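You operate a simulated robot arm through the tools that you are given. There is no shell and no other tool. Be economical: measure what you need, move in short steps, check, and stop when the job is done.

Carry out the task below with a simulated robot arm. There is one attempt and no reset: what you move stays moved.

TASK
Drain tank 2 dry with the short hose from the rack.
Fine: use the Drain coupler; shut its valve and put the hose back.

The check looks at the end state, three seconds after you hand in, the way a careful person would. Anything else that was tipped, shoved, dropped, spilled or broken makes it a failure.

THE ROBOT
A 6-joint arm with a two-finger gripper, on a carriage that runs on a rail from [-2030, -663] to [4, 1] (x, y) and turns from -2.793 to 3.002 rad about z. Base frame: it is fixed where the carriage stands at the start and does not move with it; the origin is on the floor, on the carriage's upright axis, x ahead of it, y to its left, z up; the surface under the hand at the start is at about z = 920. Units: mm, rad, N and s.
Its first joint turns from -2.007 to 2.007 rad. Places, roughly: blue fill valve [600, 100, 800]; cold valve [700, -200, 800]; drain coupler [900, 0, 900]; green stand [1000, -200, 700]; grey drain valve [700, -100, 800]; hot valve [600, 200, 800]; left slot of the grey rack [900, -300, 900]; right tank [1000, 100, 1200]; tank two coupler [800, 0, 900]. Payload 3.43 kg.
The TCP is the grasp point between the finger pads, 30 mm short of the fingertips. In the tool frame z runs along the fingers and y along their closing line. The gripper opens to 104 mm. The gripper's body begins 57 mm behind the TCP.
Orientation is told as [roll, pitch, yaw] about the base's x, y, z axes, in that order, counted from this pose: with the fingers straight down and closing along the base's y, the tool's x points along the base's -x, its y along +y and its z along -z.

THE INTERFACE
- The arm moves only by the tool step_arm. Its argument "moves" is a list of rows, each a list of 7 numbers: the shift along the tool's x, y, z in mm, then the turn, a rotation vector about the tool's x, y, z in rad, then the opening, from 0 (shut) to 1 (fully open). In form: [[tx, ty, tz, rx, ry, rz, hand], ...]. A call has 1 to 12 rows; each row is the pose to reach, as a shift and turn from the pose commanded when the call began, along the tool's axes at that moment. Each row takes 0.2 s and may step no farther than 50 mm and 0.15 rad from the row before; otherwise, or with a gripper value out of range, the whole call is refused. A pose out of reach is approached as far as the arm can. The call stops where the force on the tool passes 40 N (or 10 N more than at its start, if that is more) or the arm is blocked; 0.2 s more then pass. The fingers move at their own pace (about 72 mm/s each) and stop on an object; they squeeze with about 21 N. The grip force told is the motor's: it shows also when the fingers shut on nothing. Time passes only in rows, and 0.2 s behind the last, so rows that repeat a pose let the fingers close. It gives the time, the measured TCP pose, the force on the tool (base axes), the opening and the grip force at its end, in the units of the frame above (readings bear some noise), with the torque about the TCP (base axes, N m) and any sound that the robot's microphone picked up.
- Cameras (640 x 400 px; columns grow to the right, rows downward): "scene" is now at [18.1, 162.5, 1637.4]; the picture's right is [-0.40, -0.92, 0.00], its down [-0.58, 0.25, -0.78] and it looks along [0.71, -0.31, -0.63] (base axes); focal length 281 px, centre (320, 200). "wrist" rides on the gripper at [67, 18, -90] in the tool frame; the picture's right is [-0.25, 0.97, 0.00], its down [-0.73, -0.19, -0.66] and it looks along [-0.64, -0.17, 0.75] (tool axes); focal length 218 px, centre (320, 200). There is no depth. A picture from a camera that has moved, and an enlarged one, comes with that camera's place and axes in the base frame and with its lens.
- camera(camera): a new picture of that camera. It takes no simulated time.
- raise_lower(by): slides the trunk up (or, below 0, down) by that many mm; the arm and the scene camera ride with it, the base frame stays. It gives what a move gives, with no picture.
- base_move(legs): drives the robot by 1 to 6 legs, each [ahead, left, turn to the left] in mm, mm and rad, along the robot's own axes; the way and the turn of a leg run together, so that a leg with both is an arc; at most 1500 mm and 3.142 rad a leg. The arm and the cameras ride along, it lands a little off, and it stops where it bumps. It keeps to its track: a leg is cut to what the track allows. It gives what a move gives.
- pan_tilt(pan, tilt): turns the head with the scene camera to pan (to the left, within 2.705 rad either way) and tilt (down, from -0.506 to 1.204), counted from straight ahead of the robot. It gives what a move gives.
- enlarge(camera, box): a new picture of the part [left, top, right, bottom] of that camera's present view, enlarged. It takes no simulated time.
- hand_in(): hands the job in; it is judged then, once.

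Go step by step. Nothing tells you exact positions but the pictures and the camera data: compare them with the known pose of the tool, close in by small moves and look again before you grip or let go. The budget is 120 turns and 82 pictures, counting those below and the enlarged ones. Unless the task says otherwise, let go and move clear before handing in, and close with one line.

The tools are called as a command line: name --pt "numbers of a row" for each row, then --argument value for the rest, lists and objects as JSON in quotes. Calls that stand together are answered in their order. step_arm: Moves the arm, as the interface text tells. Its arguments: {"type":"object","properties":{"moves":{"type":"array","items":{"type":"array","items":{"type":"number"}}}},"required":["moves"]} The other tools are called the same way: raise_lower (by) slides the trunk up or down; base_move (legs) drives the base; pan_tilt (pan, tilt) turns the head that bears the scene camera; camera (camera) takes a picture; enlarge (camera, box) takes an enlarged picture of a part of a camera's view; hand_in () hands the job in.

At the start:

```text
time: 0.0
eef_pos: [738.6, -11.1, 1328.2]
tcp_rot: [-0.001, 0.0, 0.0]
contact_force: [-0.1, 0.2, 1.1]
wrist_torque: [0.02, 0.0, -0.02]
opening: 104.2
grasp_force: 0.1
trunk travel left (down, up): [-700.0, 290.0]
robot x, y, heading: [1.2, -1.0, -0.005]
head pan, tilt: [-0.408, 0.681]
```

scene: 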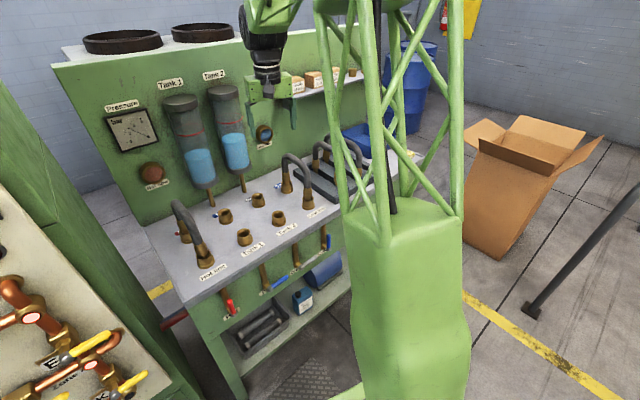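
wrist: 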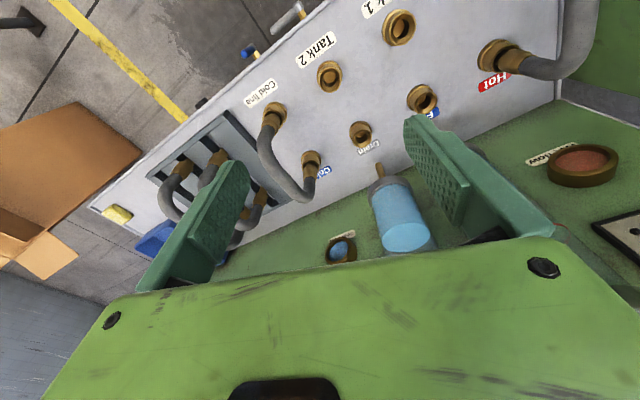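

I see a bench with couplers, hoses already fitted on the hot and cold lines, a hose rack on the right, and valves on the front. I'll look closer first.

enlarge --camera "scene" --box '[140, 120, 380, 270]'

enlarge --camera "scene" --box '[180, 210, 400, 348]'

enlarge --camera "wrist" --box '[80, 0, 560, 280]'

```text
2.67 times, centred on (260, 195) of scene
camera zoom: at [18.1, 162.5, 1637.4], right [-0.4, -0.92, 0.0], down [-0.58, 0.25, -0.78], along [0.71, -0.31, -0.63], focal length 750 px, centre (480, 213)
```

zoom: 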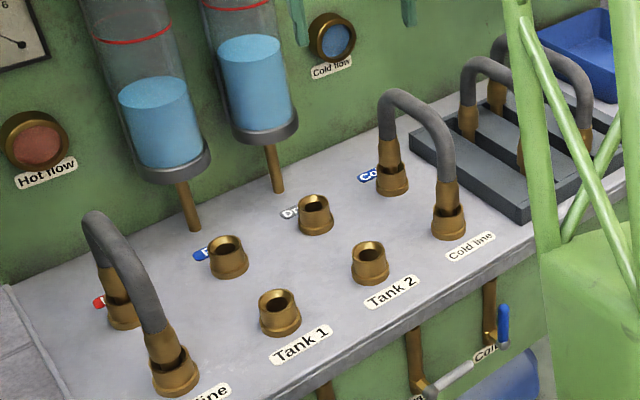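

```text
2.90 times, centred on (290, 279) of scene
camera zoom: at [18.1, 162.5, 1637.4], right [-0.4, -0.92, 0.0], down [-0.58, 0.25, -0.78], along [0.71, -0.31, -0.63], focal length 815 px, centre (407, -29)
```

zoom: 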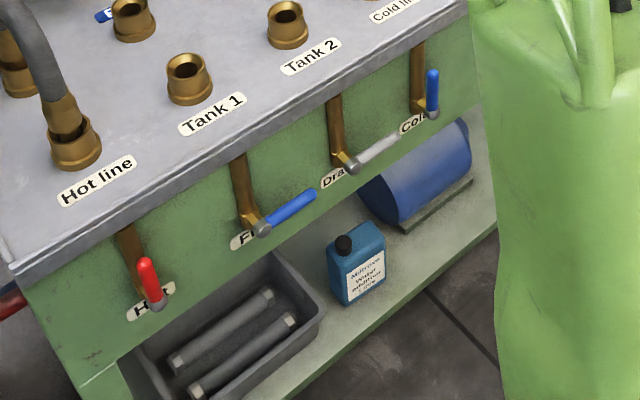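

```text
1.33 times, centred on (320, 140) of wrist
camera zoom: at [670.8, 7.5, 1418.2], right [0.25, 0.97, 0.0], down [0.73, -0.19, 0.66], along [0.64, -0.17, -0.75], focal length 291 px, centre (320, 280)
```

zoom: 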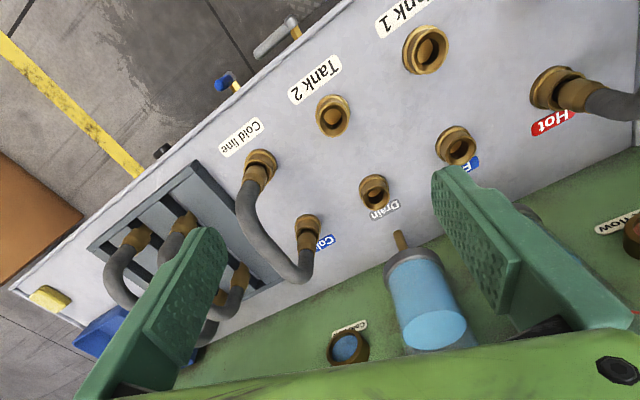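

The robot's own arm hides the rack. I'll move the hand to the right (base -y) to view the rack with the wrist camera.

step_arm --pt "0 -48 0 0 0 0 1" --pt "0 -96 0 0 0 0 1" --pt "0 -144 0 0 0 0 1" --pt "0 -192 0 0 0 0 1" --pt "0 -240 0 0 0 0 1" --pt "30 -240 0 0 0 0 1"

camera --camera "wrist"

camera --camera "scene"

```text
time: 1.4
eef_pos: [707.1, -251.3, 1328.3]
tcp_rot: [0.001, 0.001, 0.0]
contact_force: [0.2, -0.2, -0.6]
wrist_torque: [0.07, 0.02, -0.06]
opening: 103.8
grasp_force: 0.2
trunk travel left (down, up): [-700.0, 290.0]
robot x, y, heading: [0.5, -0.3, -0.001]
head pan, tilt: [-0.408, 0.681]
```

```text
76 pictures are left
camera wrist: at [640.9, -233.5, 1417.8], right [0.25, 0.97, 0.0], down [0.73, -0.19, 0.66], along [0.64, -0.17, -0.75], focal length 218 px, centre (320, 200)
```

wrist: 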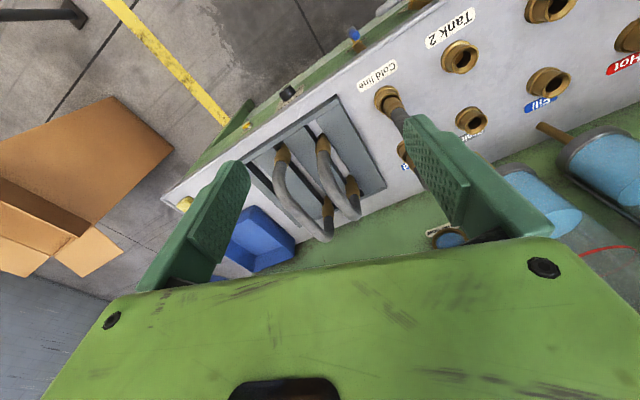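

```text
75 pictures are left
camera scene: at [18.2, 161.5, 1637.6], right [-0.4, -0.92, 0.0], down [-0.58, 0.25, -0.78], along [0.71, -0.31, -0.63], focal length 281 px, centre (320, 200)
```

scene: 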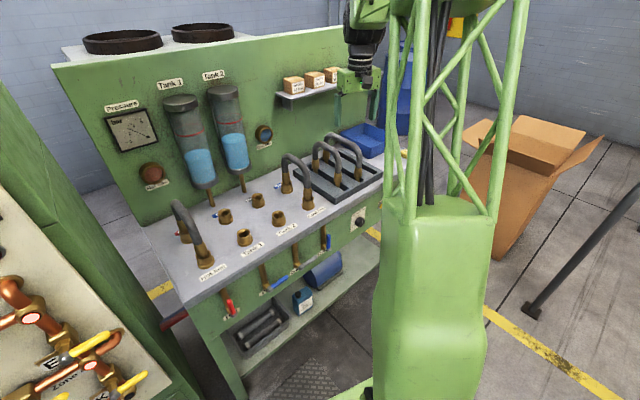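

Now the rack is visible with two hoses. I'll zoom in on it from both cameras.

enlarge --camera "scene" --box '[260, 120, 420, 220]'

enlarge --camera "wrist" --box '[220, 60, 500, 235]'

```text
4.00 times, centred on (340, 170) of scene
camera zoom: at [18.2, 161.5, 1637.6], right [-0.4, -0.92, 0.0], down [-0.58, 0.25, -0.78], along [0.71, -0.31, -0.63], focal length 1125 px, centre (240, 320)
```

zoom: 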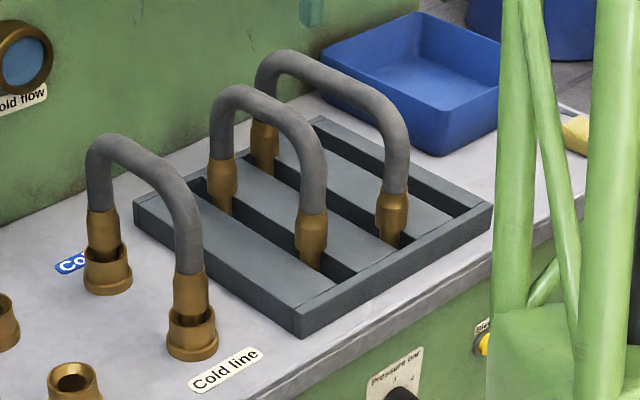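

```text
2.29 times, centred on (360, 148) of wrist
camera zoom: at [640.9, -233.5, 1417.8], right [0.25, 0.97, 0.0], down [0.73, -0.19, 0.66], along [0.64, -0.17, -0.75], focal length 499 px, centre (229, 320)
```

zoom: 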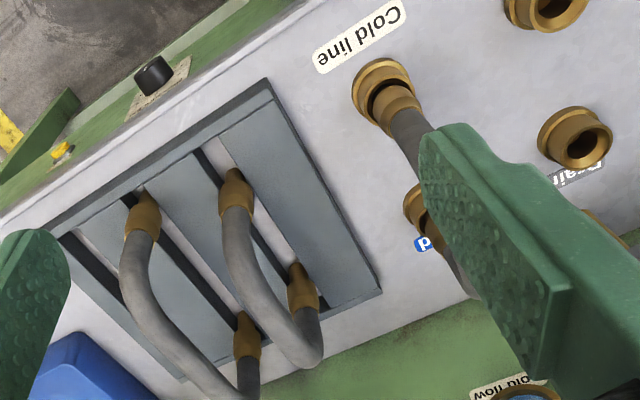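

The short hose sits in the rack's left slot, centre about (932,-269), arch about z≈1095, span direction yawed ≈0.33 rad. Next I turn the hand to match and move above it.

step_arm --pt "-40 -5 10 0 0 -0.11 0.8" --pt "-80 -10 20 0 0 -0.22 0.8" --pt "-120 -15 30 0 0 -0.33 0.8" --pt "-160 -20 40 0 0 -0.33 0.8" --pt "-195 -25 50 0 0 -0.33 0.8" --pt "-195 -25 50 0 0 -0.33 0.8"

camera --camera "wrist"

enlarge --camera "scene" --box '[240, 70, 430, 220]'

```text
time: 2.8
eef_pos: [904.0, -275.9, 1277.1]
tcp_rot: [-0.001, 0.001, 0.331]
contact_force: [0.9, 0.3, -0.1]
wrist_torque: [-0.01, 0.01, 0.02]
opening: 83.5
grasp_force: 0.1
trunk travel left (down, up): [-700.0, 290.0]
robot x, y, heading: [-0.4, -1.1, -0.005]
head pan, tilt: [-0.408, 0.681]
```

```text
72 pictures are left
camera wrist: at [834.7, -280.3, 1368.4], right [-0.07, 1.0, 0.0], down [0.75, 0.06, 0.66], along [0.65, 0.05, -0.75], focal length 218 px, centre (320, 200)
```

wrist: 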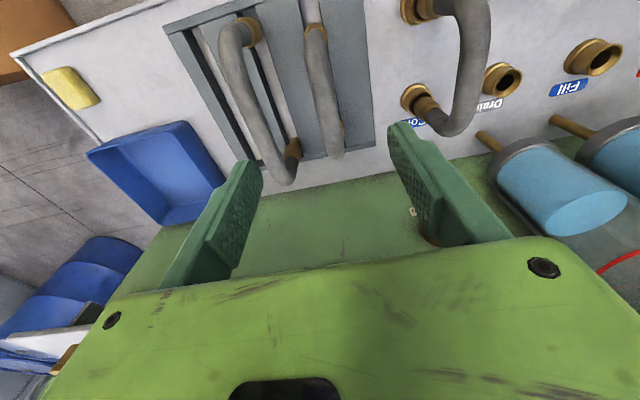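

```text
2.67 times, centred on (335, 145) of scene
camera zoom: at [18.4, 162.2, 1637.5], right [-0.4, -0.92, 0.0], down [-0.58, 0.25, -0.78], along [0.71, -0.31, -0.63], focal length 750 px, centre (280, 347)
```

zoom: 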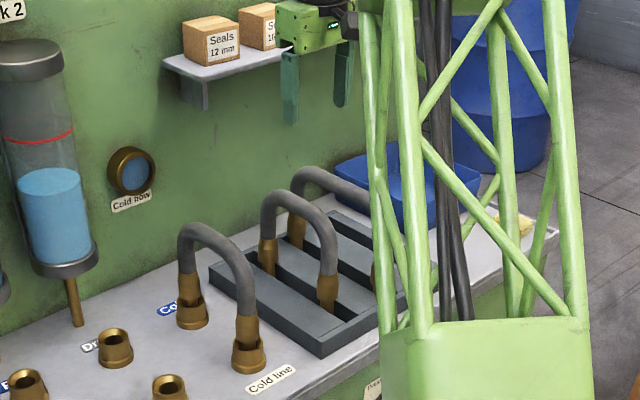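

The short hose is between and ahead of the fingers. I'll zoom to measure its arch exactly.

enlarge --camera "wrist" --box '[200, 0, 456, 160]'

```text
2.50 times, centred on (328, 80) of wrist
camera zoom: at [834.7, -280.3, 1368.4], right [-0.07, 1.0, 0.0], down [0.75, 0.06, 0.66], along [0.65, 0.05, -0.75], focal length 546 px, centre (300, 500)
```

zoom: 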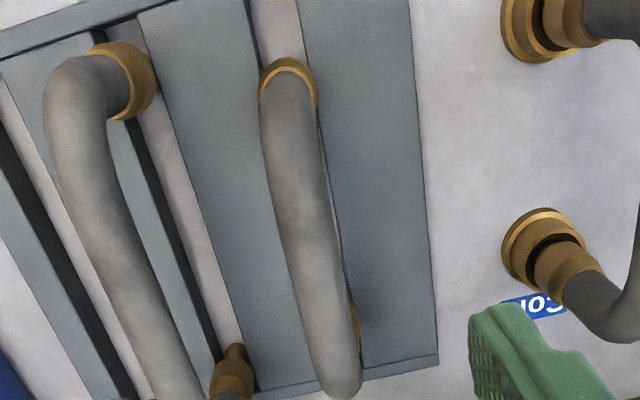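

Bench yaw reads ≈0.307. I'll centre the hand over the arch and descend to just above it.

step_arm --pt "-12 1 40 0 0 0.012 0.75" --pt "-23 3 80 0 0 0.025 0.75" --pt "-23 3 122 0 0 0.025 0.75" --pt "-23 3 122 0 0 0.025 0.75"

camera --camera "wrist"

enlarge --camera "scene" --box '[240, 70, 430, 220]'

```text
time: 3.8
eef_pos: [925.2, -266.2, 1155.7]
tcp_rot: [0.0, 0.002, 0.306]
contact_force: [-0.2, -0.9, -0.4]
wrist_torque: [0.0, -0.01, -0.01]
opening: 78.3
grasp_force: 0.1
trunk travel left (down, up): [-700.0, 290.0]
robot x, y, heading: [0.6, 2.2, -0.004]
head pan, tilt: [-0.408, 0.681]
```

```text
69 pictures are left
camera wrist: at [855.2, -269.7, 1245.1], right [-0.05, 1.0, 0.0], down [0.75, 0.04, 0.66], along [0.66, 0.03, -0.75], focal length 218 px, centre (320, 200)
```

wrist: 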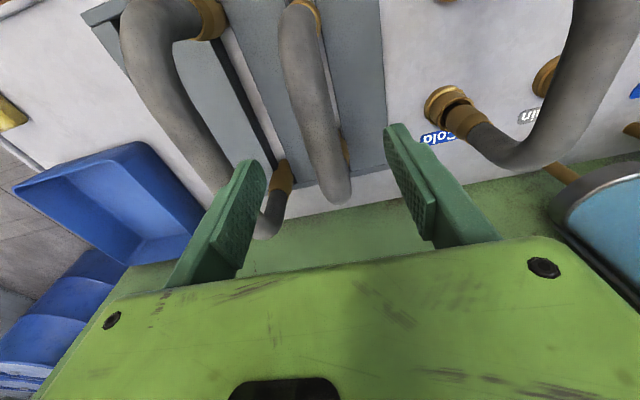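

```text
2.67 times, centred on (335, 145) of scene
camera zoom: at [18.3, 162.3, 1637.5], right [-0.4, -0.92, 0.0], down [-0.58, 0.25, -0.78], along [0.71, -0.31, -0.63], focal length 750 px, centre (280, 347)
```

zoom: 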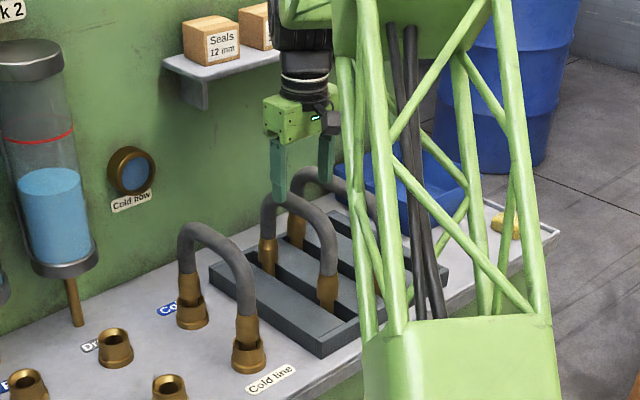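

The arch lies centred between the fingers. I'll lower onto it and close.

step_arm --pt "0 3 30 0 0 0 0.75" --pt "0 3 58 0 0 0 0.75" --pt "0 3 58 0 0 0 0.4" --pt "0 3 58 0 0 0 0.2" --pt "0 3 58 0 0 0 0.1" --pt "0 3 58 0 0 0 0.1"

camera --camera "wrist"

enlarge --camera "scene" --box '[240, 70, 430, 220]'

```text
time: 5.2
eef_pos: [921.5, -263.5, 1096.1]
tcp_rot: [-0.001, 0.001, 0.305]
contact_force: [-0.2, -0.2, 0.7]
wrist_torque: [0.0, 0.01, 0.02]
opening: 25.7
grasp_force: 21.1
trunk travel left (down, up): [-700.0, 290.0]
robot x, y, heading: [1.8, 4.7, 0.001]
head pan, tilt: [-0.408, 0.681]
```

```text
67 pictures are left
camera wrist: at [853.4, -265.5, 1187.4], right [-0.05, 1.0, 0.0], down [0.75, 0.04, 0.66], along [0.66, 0.03, -0.75], focal length 218 px, centre (320, 200)
```

wrist: 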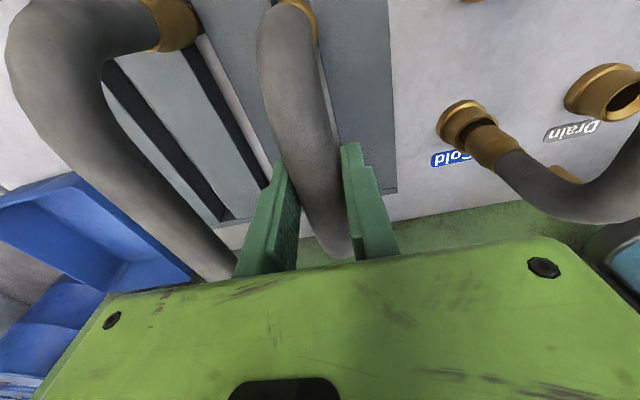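

```text
2.67 times, centred on (335, 145) of scene
camera zoom: at [18.2, 162.4, 1637.4], right [-0.4, -0.92, 0.0], down [-0.58, 0.25, -0.78], along [0.71, -0.31, -0.63], focal length 750 px, centre (280, 347)
```

zoom: 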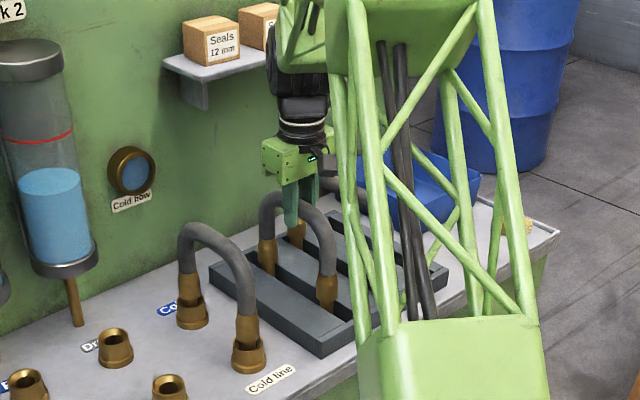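

Gripped (25.7 mm). Lifting straight up 120 mm and checking.

step_arm --pt "0 0 -15 0 0 0 0.1" --pt "0 0 -30 0 0 0 0.1" --pt "0 0 -60 0 0 0 0.1" --pt "0 0 -90 0 0 0 0.1" --pt "0 0 -120 0 0 0 0.1" --pt "0 0 -120 0 0 0 0.1"

enlarge --camera "scene" --box '[240, 70, 430, 220]'

```text
time: 6.6
eef_pos: [922.5, -261.7, 1218.4]
tcp_rot: [-0.001, 0.0, 0.306]
contact_force: [-0.4, -0.1, -3.3]
wrist_torque: [0.02, 0.02, 0.02]
opening: 25.4
grasp_force: 21.2
trunk travel left (down, up): [-700.0, 290.0]
robot x, y, heading: [-0.8, 0.6, -0.004]
head pan, tilt: [-0.408, 0.681]
```

```text
2.67 times, centred on (335, 145) of scene
camera zoom: at [18.1, 162.6, 1637.4], right [-0.4, -0.92, 0.0], down [-0.58, 0.25, -0.78], along [0.71, -0.31, -0.63], focal length 750 px, centre (280, 347)
```

zoom: 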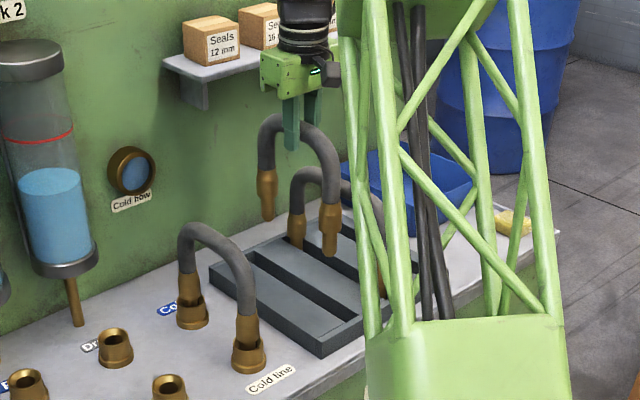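

Hose hangs level, tips ≈173 mm below the grip. I'll raise it over the cold hose and carry it along the bench to above the Tank 2/Drain couplers.

step_arm --pt "10 0 -40 0 0 0 0.1" --pt "20 0 -80 0 0 0 0.1" --pt "20 0 -118 0 0 0 0.1" --pt "20 40 -118 0 0 0 0.1" --pt "20 85 -118 0 0 0 0.1" --pt "20 130 -118 0 0 0 0.1" --pt "20 175 -118 0 0 0 0.1" --pt "20 220 -118 0 0 0 0.1" --pt "12 262 -118 0 0 0 0.1" --pt "6 296 -118 0 0 0 0.1" --pt "6 296 -118 0 0 0 0.1"

camera --camera "wrist"

camera --camera "scene"

```text
time: 9.0
eef_pos: [827.0, 18.8, 1334.9]
tcp_rot: [-0.001, -0.001, 0.306]
contact_force: [0.6, 0.2, -3.9]
wrist_torque: [-0.02, 0.05, -0.02]
opening: 25.6
grasp_force: 21.1
trunk travel left (down, up): [-700.0, 290.0]
robot x, y, heading: [-0.8, -0.7, 0.002]
head pan, tilt: [-0.408, 0.681]
```

```text
64 pictures are left
camera wrist: at [758.7, 15.7, 1425.4], right [-0.05, 1.0, 0.0], down [0.75, 0.04, 0.66], along [0.66, 0.03, -0.75], focal length 218 px, centre (320, 200)
```

wrist: 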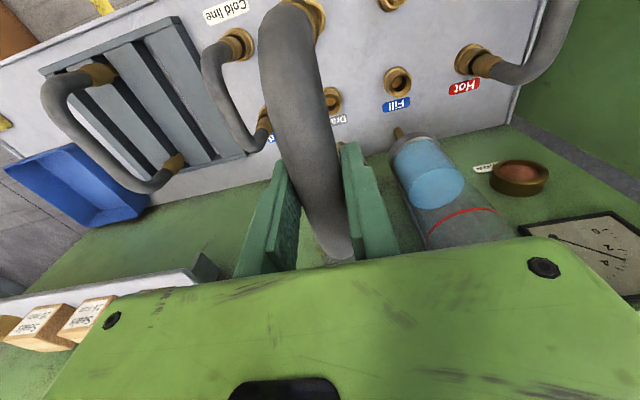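

```text
63 pictures are left
camera scene: at [18.1, 163.0, 1637.4], right [-0.4, -0.92, 0.0], down [-0.58, 0.25, -0.78], along [0.71, -0.31, -0.63], focal length 281 px, centre (320, 200)
```

scene: 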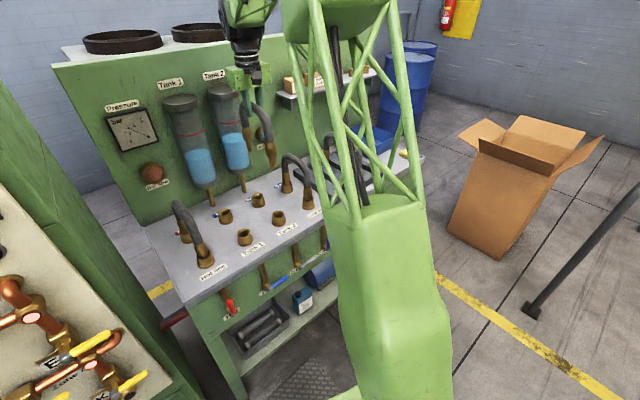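

Above the couplers. Lowering to about 50 mm over them to measure alignment.

step_arm --pt "0 0 45 0 0 0 0.1" --pt "0 0 90 0 0 0 0.1" --pt "0 0 135 0 0 0 0.1" --pt "0 0 145 0 0 0 0.1" --pt "0 0 145 0 0 0 0.1"

enlarge --camera "scene" --box '[180, 90, 340, 240]'

enlarge --camera "wrist" --box '[200, 0, 480, 175]'

```text
time: 10.2
eef_pos: [827.0, 17.2, 1190.7]
tcp_rot: [-0.001, 0.0, 0.306]
contact_force: [-0.1, -0.3, -2.9]
wrist_torque: [-0.05, -0.01, 0.04]
opening: 25.3
grasp_force: 21.8
trunk travel left (down, up): [-700.0, 290.0]
robot x, y, heading: [-2.4, -1.7, 0.004]
head pan, tilt: [-0.408, 0.681]
```

```text
2.67 times, centred on (260, 165) of scene
camera zoom: at [18.1, 162.5, 1637.4], right [-0.4, -0.92, 0.0], down [-0.58, 0.25, -0.78], along [0.71, -0.31, -0.63], focal length 750 px, centre (480, 293)
```

zoom: 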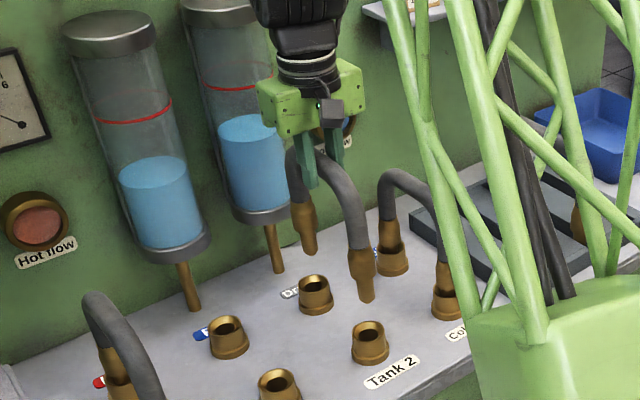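

```text
2.29 times, centred on (340, 88) of wrist
camera zoom: at [758.3, 15.0, 1280.6], right [-0.05, 1.0, 0.0], down [0.75, 0.04, 0.66], along [0.66, 0.03, -0.75], focal length 499 px, centre (274, 457)
```

zoom: 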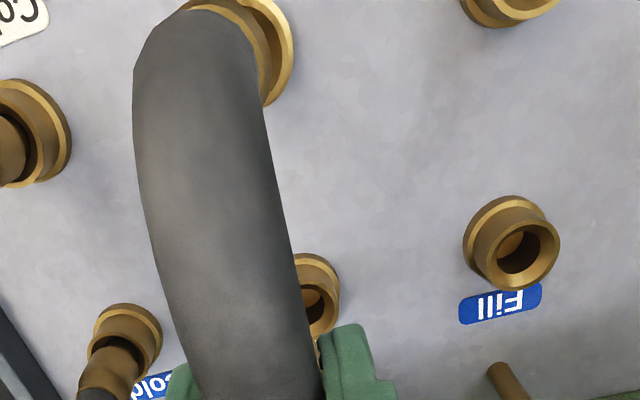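

Scene view shows both tips lined up over the openings to within a few mm. I'll lower to about 15 mm above and look closely.

step_arm --pt "0 0 20 0 0 0 0.1" --pt "0 0 40 0 0 0 0.1" --pt "0 0 40 0 0 0 0.1"

enlarge --camera "scene" --box '[232, 170, 312, 220]'

enlarge --camera "wrist" --box '[200, 0, 480, 175]'

```text
time: 11.0
eef_pos: [827.3, 18.2, 1151.4]
tcp_rot: [0.0, -0.001, 0.305]
contact_force: [0.5, -0.6, -3.0]
wrist_torque: [0.01, 0.02, -0.02]
opening: 25.3
grasp_force: 21.9
trunk travel left (down, up): [-700.0, 290.0]
robot x, y, heading: [2.0, 3.0, 0.001]
head pan, tilt: [-0.408, 0.681]
```

```text
8.00 times, centred on (272, 195) of scene
camera zoom: at [18.3, 162.5, 1637.4], right [-0.4, -0.92, 0.0], down [-0.58, 0.25, -0.78], along [0.71, -0.31, -0.63], focal length 2250 px, centre (704, 240)
```

zoom: 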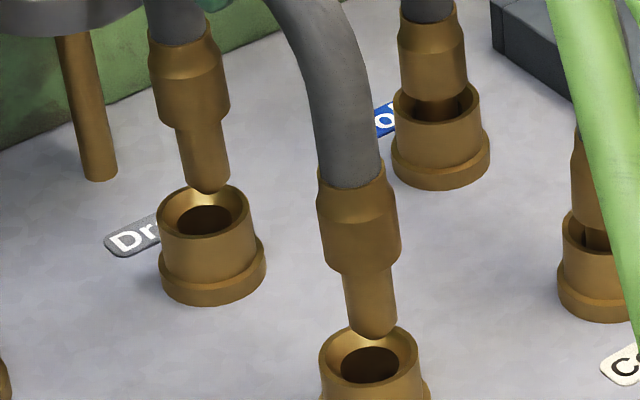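

```text
2.29 times, centred on (340, 88) of wrist
camera zoom: at [758.7, 15.0, 1240.7], right [-0.05, 1.0, 0.0], down [0.75, 0.04, 0.66], along [0.66, 0.03, -0.75], focal length 499 px, centre (274, 457)
```

zoom: 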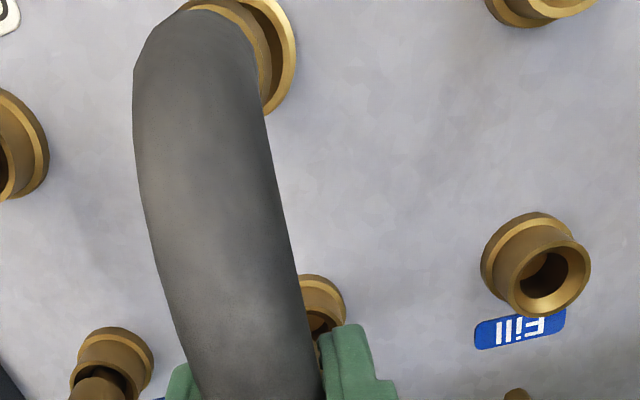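

Tips are ~15–20 mm above the lips and need about 3 mm to the left (tool +y). I shift and lower gently.

step_arm --pt "0 3 0 0 0 -0.01 0.1" --pt "0 3 8 0 0 -0.01 0.1" --pt "0 3 14 0 0 -0.01 0.1" --pt "0 3 18 0 0 -0.01 0.1" --pt "0 3 22 0 0 -0.01 0.1" --pt "0 3 22 0 0 -0.01 0.1"

enlarge --camera "scene" --box '[232, 170, 312, 220]'

```text
time: 12.4
eef_pos: [828.5, 20.9, 1128.8]
tcp_rot: [0.0, 0.0, 0.316]
contact_force: [-0.1, 0.5, -3.1]
wrist_torque: [0.01, 0.07, -0.03]
opening: 25.5
grasp_force: 20.8
trunk travel left (down, up): [-700.0, 290.0]
robot x, y, heading: [1.9, -0.3, -0.006]
head pan, tilt: [-0.408, 0.681]
```

```text
8.00 times, centred on (272, 195) of scene
camera zoom: at [18.3, 162.5, 1637.4], right [-0.4, -0.92, 0.0], down [-0.58, 0.25, -0.78], along [0.71, -0.31, -0.63], focal length 2250 px, centre (704, 240)
```

zoom: 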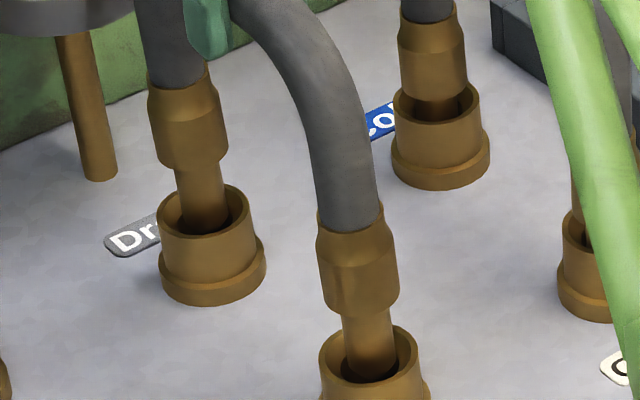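

Both tips have entered the coupler mouths with no contact force. Continuing down.

step_arm --pt "0 0 5 0 0 0 0.1" --pt "0 0 10 0 0 0 0.1" --pt "0 0 15 0 0 0 0.1" --pt "0 0 20 0 0 0 0.1" --pt "0 0 25 0 0 0 0.1" --pt "0 0 30 0 0 0 0.1"

enlarge --camera "scene" --box '[232, 170, 312, 220]'

```text
time: 13.8
eef_pos: [826.7, 20.3, 1101.0]
tcp_rot: [-0.002, -0.004, 0.313]
contact_force: [-1.8, -0.6, 18.8]
wrist_torque: [-0.11, 0.23, 0.0]
opening: 25.2
grasp_force: 21.0
trunk travel left (down, up): [-700.0, 290.0]
robot x, y, heading: [-0.3, -1.0, -0.002]
head pan, tilt: [-0.408, 0.681]
```

```text
8.00 times, centred on (272, 195) of scene
camera zoom: at [16.9, 162.4, 1638.0], right [-0.4, -0.92, 0.0], down [-0.58, 0.25, -0.78], along [0.71, -0.31, -0.63], focal length 2250 px, centre (704, 240)
```

zoom: 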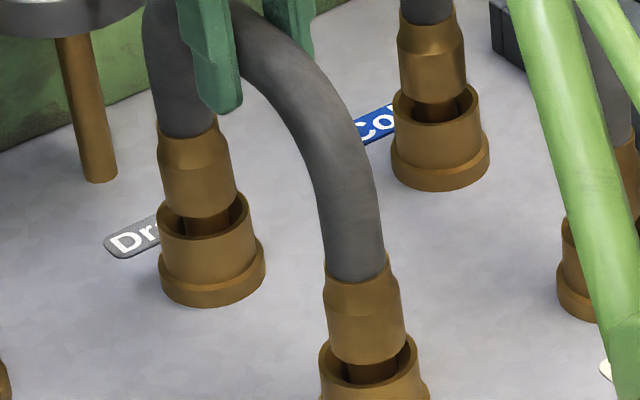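

Firm stop at z≈1101, both ferrules sit as deep as the fitted Cold hose. I relax, open, and move up.

step_arm --pt "0 0 -1.5 0 0 0 0.1" --pt "0 0 -1.5 0 0 0 0.3" --pt "0 0 -1.5 0 0 0 0.6" --pt "0 0 -1.5 0 0 0 0.6" --pt "0 0 -30 0 0 0 0.6" --pt "0 0 -75 0 0 0 0.6" --pt "0 0 -120 0 0 0 0.6" --pt "45 0 -140 0 0 0 0.6" --pt "90 0 -140 0 0 0 0.6"

enlarge --camera "scene" --box '[180, 70, 340, 220]'

enlarge --camera "scene" --box '[200, 210, 360, 310]'

```text
time: 15.8
eef_pos: [740.6, -7.4, 1240.6]
tcp_rot: [0.0, 0.0, 0.318]
contact_force: [-0.7, 0.4, -0.4]
wrist_torque: [-0.04, -0.04, 0.0]
opening: 62.1
grasp_force: 0.1
trunk travel left (down, up): [-700.0, 290.0]
robot x, y, heading: [-0.9, -0.2, 0.003]
head pan, tilt: [-0.408, 0.681]
```

```text
2.67 times, centred on (260, 145) of scene
camera zoom: at [17.5, 162.6, 1637.5], right [-0.4, -0.92, 0.0], down [-0.58, 0.25, -0.78], along [0.71, -0.31, -0.63], focal length 750 px, centre (480, 347)
```

zoom: 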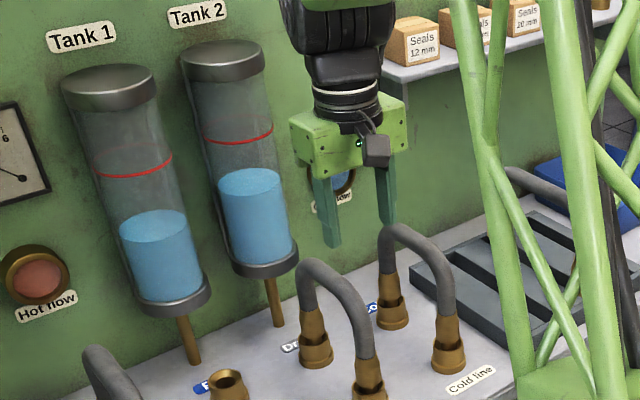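

```text
4.00 times, centred on (280, 260) of scene
camera zoom: at [17.5, 162.6, 1637.5], right [-0.4, -0.92, 0.0], down [-0.58, 0.25, -0.78], along [0.71, -0.31, -0.63], focal length 1125 px, centre (480, -40)
```

zoom: 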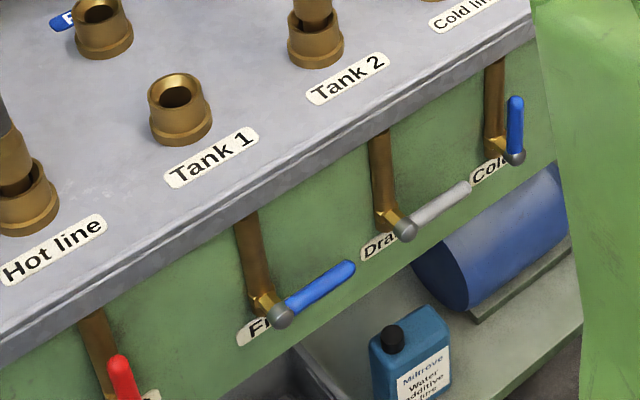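

Hose is fitted and stands on its own. The grey Drain lever is horizontal (shut; open = up like the hot/cold ones). I'll back the carriage 250 mm along its track (square to the bench) to get room, then turn the tool horizontal.

base_move --legs '[[-238, -78, 0]]'

step_arm --pt "0 0 0 0 -0.14 0 0.1" --pt "0 0 0 0 -0.28 0 0.1" --pt "0 0 0 0 -0.42 0 0.1" --pt "0 0 0 0 -0.56 0 0.1" --pt "0 0 0 0 -0.7 0 0.1" --pt "0 0 0 0 -0.84 0 0.1" --pt "0 0 0 0 -0.98 0 0.0" --pt "0 0 0 0 -1.12 0 0.0" --pt "0 0 0 0 -1.26 0 0.0" --pt "0 0 0 0 -1.4 0 0.0" --pt "0 0 0 0 -1.54 0 0.0" --pt "0 0 0 0 -1.571 0 0.0"

camera --camera "scene"

```text
time: 17.6
eef_pos: [502.2, -87.1, 1240.2]
tcp_rot: [-0.001, 0.002, 0.315]
contact_force: [1.4, -0.5, 0.1]
wrist_torque: [0.01, 0.01, 0.01]
opening: 62.4
grasp_force: 0.1
trunk travel left (down, up): [-700.0, 290.0]
robot x, y, heading: [-237.2, -81.4, -0.0]
head pan, tilt: [-0.408, 0.681]
```

```text
time: 20.2
eef_pos: [509.5, -92.3, 1253.5]
tcp_rot: [1.381, -1.553, -1.062]
contact_force: [-0.3, -0.1, 0.2]
wrist_torque: [-0.02, 0.01, 0.01]
opening: 0.0
grasp_force: 20.8
out of reach, approached as far as the arm can: row 11, 12
trunk travel left (down, up): [-700.0, 290.0]
robot x, y, heading: [-241.7, -73.7, -0.004]
head pan, tilt: [-0.408, 0.681]
```

```text
54 pictures are left
camera scene: at [-219.9, 84.4, 1637.4], right [-0.4, -0.92, 0.0], down [-0.58, 0.25, -0.78], along [0.71, -0.31, -0.63], focal length 281 px, centre (320, 200)
```

scene: 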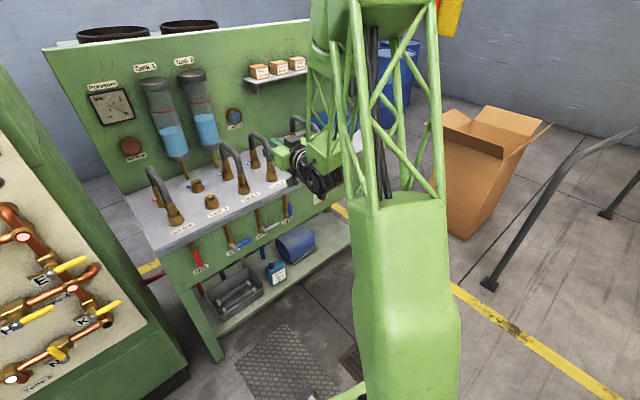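

The tool is horizontal and the way is clear. Now I lower the trunk to bring the hand to lever height.

raise_lower --by -430

camera --camera "scene"

camera --camera "wrist"

```text
refused: -430 is not a number from -400 to 400
```

```text
53 pictures are left
camera scene: at [-219.9, 84.4, 1637.4], right [-0.4, -0.92, 0.0], down [-0.58, 0.25, -0.78], along [0.71, -0.31, -0.63], focal length 281 px, centre (320, 200)
```

scene: 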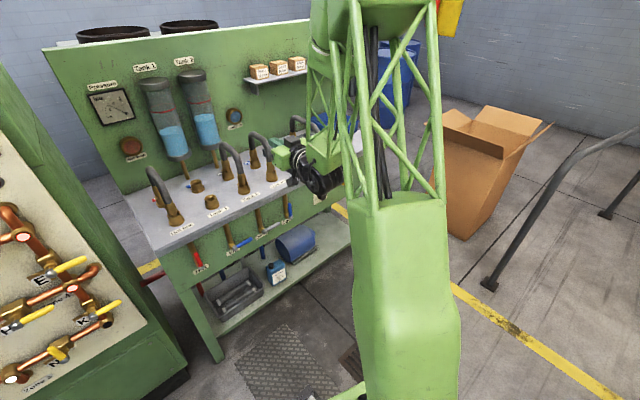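

```text
52 pictures are left
camera wrist: at [418.2, -102.1, 1186.9], right [-0.3, 0.91, 0.27], down [-0.56, -0.4, 0.73], along [0.77, 0.07, 0.63], focal length 218 px, centre (320, 200)
```

wrist: 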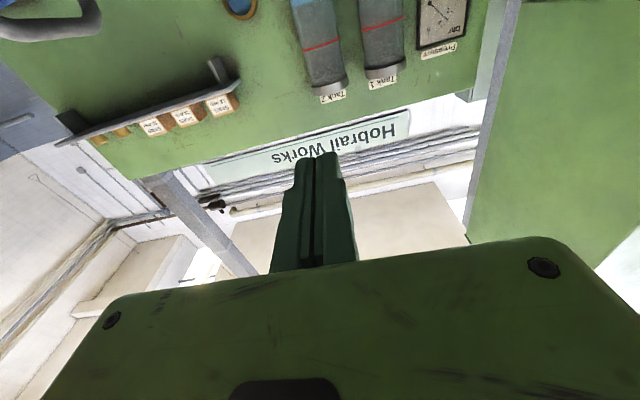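

The trunk takes at most 400 per call; lowering 400.

raise_lower --by -400

camera --camera "scene"

camera --camera "wrist"

```text
time: 24.1
eef_pos: [507.9, -92.4, 853.3]
tcp_rot: [1.298, -1.553, -0.979]
contact_force: [0.1, 0.8, 0.8]
wrist_torque: [0.0, 0.0, 0.0]
opening: 0.0
grasp_force: 21.2
trunk travel left (down, up): [-300.0, 690.0]
robot x, y, heading: [-237.9, -78.6, -0.004]
head pan, tilt: [-0.408, 0.681]
```

```text
51 pictures are left
camera scene: at [-220.0, 84.6, 1237.5], right [-0.4, -0.92, 0.0], down [-0.58, 0.25, -0.78], along [0.71, -0.31, -0.63], focal length 281 px, centre (320, 200)
```

scene: 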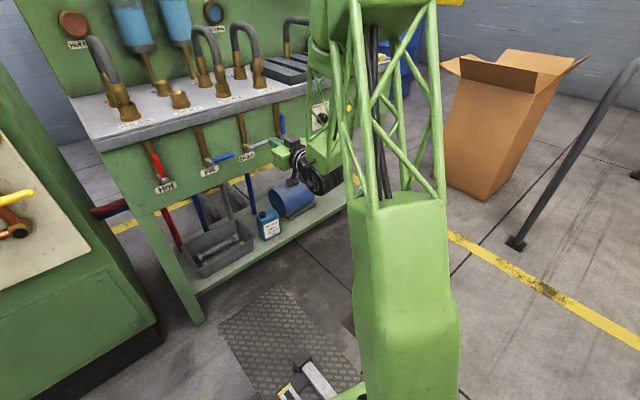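

```text
50 pictures are left
camera wrist: at [417.9, -101.8, 787.1], right [-0.3, 0.91, 0.27], down [-0.56, -0.4, 0.73], along [0.77, 0.07, 0.63], focal length 218 px, centre (320, 200)
```

wrist: 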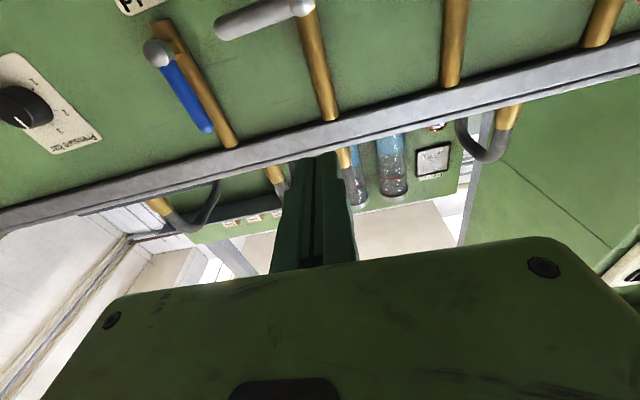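

Triangulated: Drain pivot ≈(649,-38,781), lever tip ≈75 mm to its right at about the same height. I'll put the closed fingertips below the lever's outer half, first short of it.

step_arm --pt "40 -15 0 0 0 0 0" --pt "80 -30 0 0 0 0 0" --pt "101 -42 0 0 0 0 0" --pt "101 -42 40 0 0 0 0" --pt "101 -42 75 0 0 0 0" --pt "101 -42 75 0 0 0 0"

camera --camera "wrist"

enlarge --camera "scene" --box '[180, 90, 340, 220]'

```text
time: 25.5
eef_pos: [602.8, -110.8, 763.0]
tcp_rot: [1.331, -1.533, -1.004]
contact_force: [-0.6, -0.6, 0.3]
wrist_torque: [0.01, 0.01, -0.01]
opening: 0.0
grasp_force: 21.3
out of reach, approached as far as the arm can: row 1, 2, 3, 4, 5, 6
trunk travel left (down, up): [-300.0, 690.0]
robot x, y, heading: [-239.8, -80.1, 0.002]
head pan, tilt: [-0.408, 0.681]
```

```text
49 pictures are left
camera wrist: at [510.8, -120.8, 697.7], right [-0.3, 0.91, 0.29], down [-0.55, -0.42, 0.73], along [0.78, 0.06, 0.62], focal length 218 px, centre (320, 200)
```

wrist: 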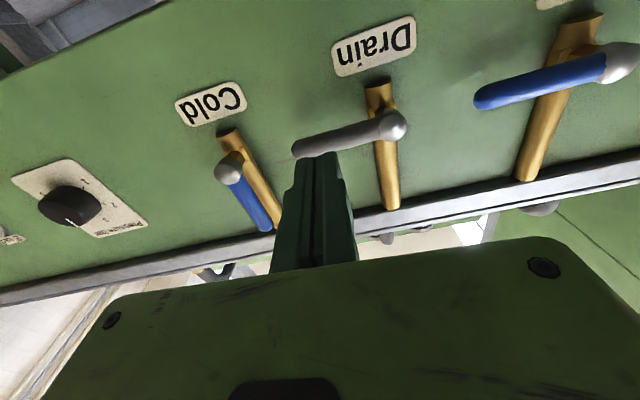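

```text
3.08 times, centred on (260, 155) of scene
camera zoom: at [-220.1, 84.6, 1237.4], right [-0.4, -0.92, 0.0], down [-0.58, 0.25, -0.78], along [0.71, -0.31, -0.63], focal length 865 px, centre (505, 338)
```

zoom: 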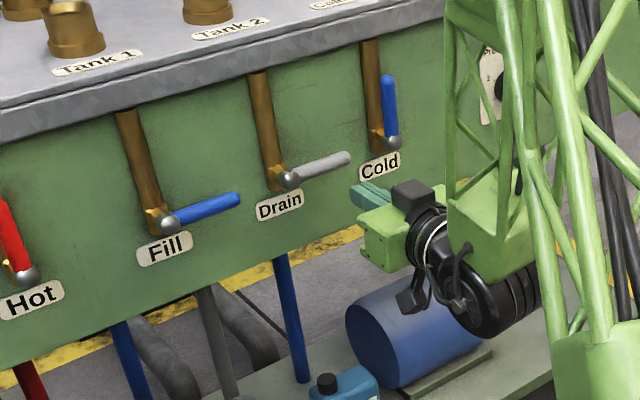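

The hand is close but the wrist is at its limit in this low posture. I'll back off, lower the trunk, and raise the arm to compensate.

step_arm --pt "0 0 -45 0 0 0 0" --pt "0 0 -90 0 0 0 0" --pt "0 0 -135 0 0 0 0" --pt "-45 0 -150 0 0 0 0" --pt "-90 0 -150 0 0 0 0" --pt "-135 0 -150 0 0 0 0" --pt "-180 0 -150 0 0 0 0" --pt "-220 0 -150 0 0 0 0" --pt "-220 0 -150 0 0 0 0"

raise_lower --by -220

camera --camera "wrist"

```text
time: 27.5
eef_pos: [466.3, -161.9, 980.5]
tcp_rot: [1.144, -1.551, -0.824]
contact_force: [-0.1, 0.0, -0.1]
wrist_torque: [-0.02, 0.0, -0.02]
opening: 0.4
grasp_force: 21.2
out of reach, approached as far as the arm can: row 1, 2, 3, 4
trunk travel left (down, up): [-300.0, 690.0]
robot x, y, heading: [-237.8, -80.2, -0.001]
head pan, tilt: [-0.408, 0.681]
```

```text
time: 29.8
eef_pos: [465.8, -162.9, 760.5]
tcp_rot: [1.065, -1.549, -0.743]
contact_force: [0.1, 0.1, 0.5]
wrist_torque: [0.01, 0.01, -0.02]
opening: 0.0
grasp_force: 20.9
trunk travel left (down, up): [-80.0, 910.0]
robot x, y, heading: [-237.9, -76.7, 0.001]
head pan, tilt: [-0.408, 0.681]
```

```text
47 pictures are left
camera wrist: at [374.3, -172.5, 695.0], right [-0.3, 0.91, 0.27], down [-0.55, -0.4, 0.73], along [0.78, 0.07, 0.62], focal length 218 px, centre (320, 200)
```

wrist: 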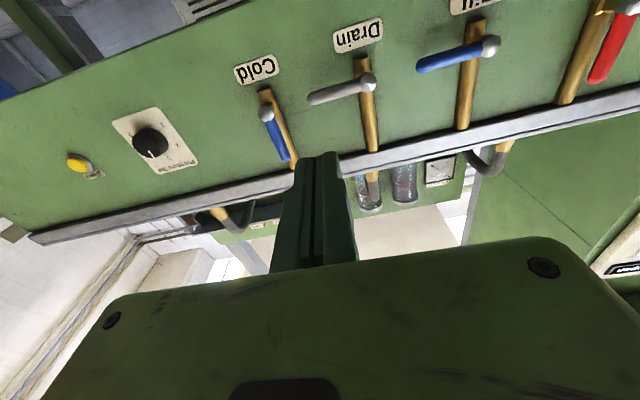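

Now commanded poses are reached. Moving forward under the Drain lever's outer half (finger top a few mm below it).

step_arm --pt "6 13 30 0 0 0 0" --pt "6 13 75 0 0 0 0" --pt "6 13 120 0 0 0 0" --pt "6 13 160 0 0 0 0" --pt "6 13 193 0 0 0 0" --pt "6 13 193 0 0 0 0"

camera --camera "wrist"

camera --camera "scene"

```text
time: 31.2
eef_pos: [642.0, -90.6, 755.5]
tcp_rot: [1.287, -1.552, -0.966]
contact_force: [-0.9, -0.1, 0.1]
wrist_torque: [-0.03, 0.01, 0.02]
opening: 0.0
grasp_force: 21.2
trunk travel left (down, up): [-80.0, 910.0]
robot x, y, heading: [-244.0, -76.5, -0.005]
head pan, tilt: [-0.408, 0.681]
```

```text
46 pictures are left
camera wrist: at [549.6, -100.0, 690.1], right [-0.3, 0.91, 0.27], down [-0.56, -0.4, 0.73], along [0.77, 0.07, 0.63], focal length 218 px, centre (320, 200)
```

wrist: 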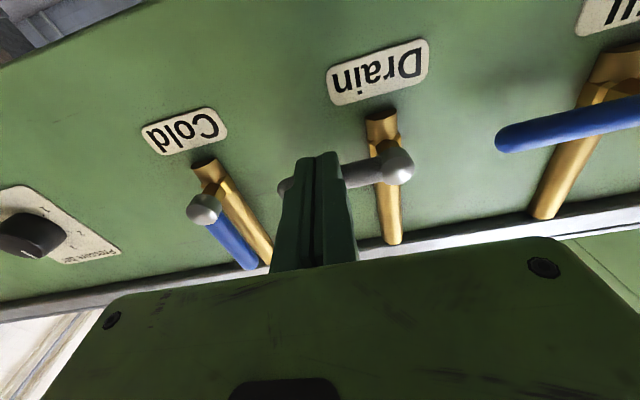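

```text
45 pictures are left
camera scene: at [-220.1, 84.6, 1017.4], right [-0.4, -0.92, 0.0], down [-0.58, 0.25, -0.78], along [0.71, -0.31, -0.63], focal length 281 px, centre (320, 200)
```

scene: 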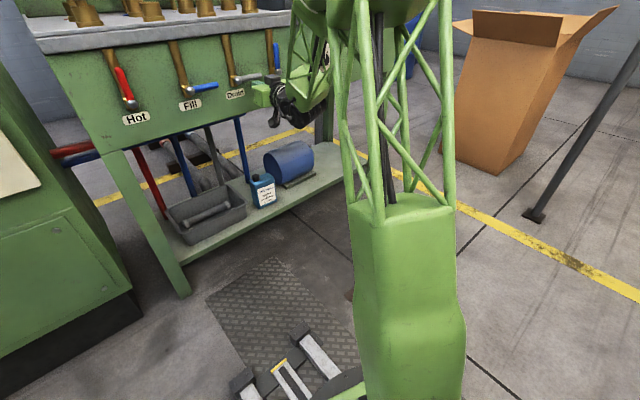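

The fingertips are just under the lever with no contact. I push it up along its quarter arc.

step_arm --pt "-7 -1.5 0 0 0 0 0" --pt "-14.5 -3 0 0 0 0 0" --pt "-21 -3 0 0 0 0 0" --pt "-28 -2.6 0 0 0 0 0" --pt "-34.5 -1 0 0 0 0 0" --pt "-40.7 1.3 0 0 0 0 0" --pt "-46.5 4.5 0 0 0 0 0" --pt "-52 8.4 0 0 0 0 0" --pt "-57 13 0 0 0 0 0" --pt "-61 18.2 0 0 0 0 0" --pt "-65 24 0 0 0 0 0" --pt "-67.5 30 0 0 0 0 0"

camera --camera "wrist"

enlarge --camera "scene" --box '[90, 10, 330, 150]'

```text
time: 33.8
eef_pos: [631.7, -63.1, 825.0]
tcp_rot: [1.293, -1.553, -0.974]
contact_force: [0.0, 0.1, -0.4]
wrist_torque: [-0.03, -0.01, 0.0]
opening: 0.0
grasp_force: 21.0
trunk travel left (down, up): [-80.0, 910.0]
robot x, y, heading: [-238.1, -81.4, -0.004]
head pan, tilt: [-0.408, 0.681]
```

```text
44 pictures are left
camera wrist: at [541.0, -72.0, 758.9], right [-0.3, 0.91, 0.27], down [-0.56, -0.4, 0.73], along [0.77, 0.07, 0.63], focal length 218 px, centre (320, 200)
```

wrist: 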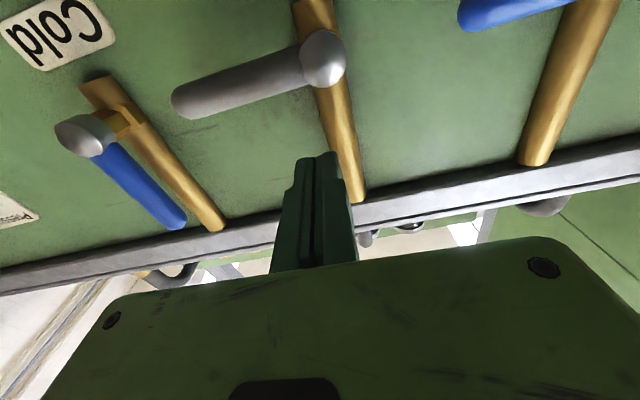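

```text
2.67 times, centred on (210, 80) of scene
camera zoom: at [-220.0, 84.6, 1017.4], right [-0.4, -0.92, 0.0], down [-0.58, 0.25, -0.78], along [0.71, -0.31, -0.63], focal length 750 px, centre (613, 520)
```

zoom: 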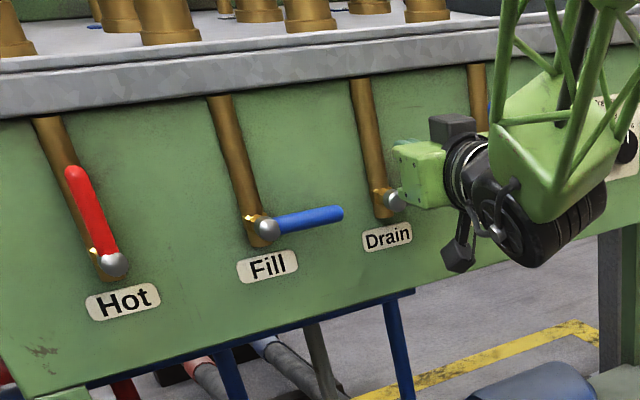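

The finger passed in front of the lever, so it needs ~18 mm more depth. I go back under and forward again, checking.

step_arm --pt "0 0 -25 0 0 0 0" --pt "35 -15 -25 0 0 0 0" --pt "70 -30 -25 0 0 0 0" --pt "70 -30 0 0 0 0 0" --pt "70 -30 10 0 0 0 0" --pt "70 -30 19 0 0 0 0" --pt "70 -30 19 0 0 0 0"

camera --camera "wrist"

```text
time: 35.4
eef_pos: [659.4, -84.9, 755.0]
tcp_rot: [1.304, -1.553, -0.982]
contact_force: [-0.2, -0.8, -0.3]
wrist_torque: [-0.01, 0.0, 0.0]
opening: 0.0
grasp_force: 21.2
trunk travel left (down, up): [-80.0, 910.0]
robot x, y, heading: [-239.1, -77.4, 0.004]
head pan, tilt: [-0.408, 0.681]
```

```text
42 pictures are left
camera wrist: at [568.3, -93.9, 688.0], right [-0.3, 0.91, 0.27], down [-0.56, -0.4, 0.73], along [0.77, 0.07, 0.63], focal length 218 px, centre (320, 200)
```

wrist: 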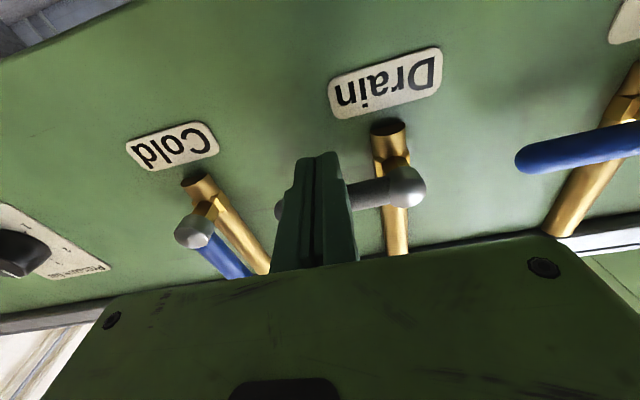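

Fingertips now reach past the lever. Repeating the arc.

step_arm --pt "-7 -1.5 0 0 0 0 0" --pt "-14.5 -3 0 0 0 0 0" --pt "-21 -3 0 0 0 0 0" --pt "-28 -2.6 0 0 0 0 0" --pt "-34.5 -1 0 0 0 0 0" --pt "-40.7 1.3 0 0 0 0 0" --pt "-46.5 4.5 0 0 0 0 0" --pt "-52 8.4 0 0 0 0 0" --pt "-57 13 0 0 0 0 0" --pt "-61 18.2 0 0 0 0 0" --pt "-65 24 0 0 0 0 0" --pt "-67.5 30 0 0 0 0 0"

camera --camera "wrist"

```text
time: 38.0
eef_pos: [650.7, -58.9, 820.9]
tcp_rot: [1.244, -1.552, -0.928]
contact_force: [11.2, -17.8, -6.5]
wrist_torque: [-0.23, -0.04, -0.33]
opening: 0.0
grasp_force: 21.4
trunk travel left (down, up): [-80.0, 910.0]
robot x, y, heading: [-238.7, -76.7, -0.002]
head pan, tilt: [-0.408, 0.681]
```

```text
41 pictures are left
camera wrist: at [559.9, -68.9, 754.7], right [-0.3, 0.92, 0.27], down [-0.56, -0.4, 0.73], along [0.78, 0.07, 0.63], focal length 218 px, centre (320, 200)
```

wrist: 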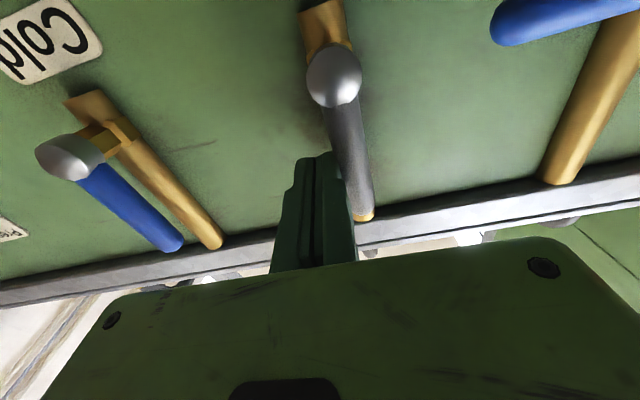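

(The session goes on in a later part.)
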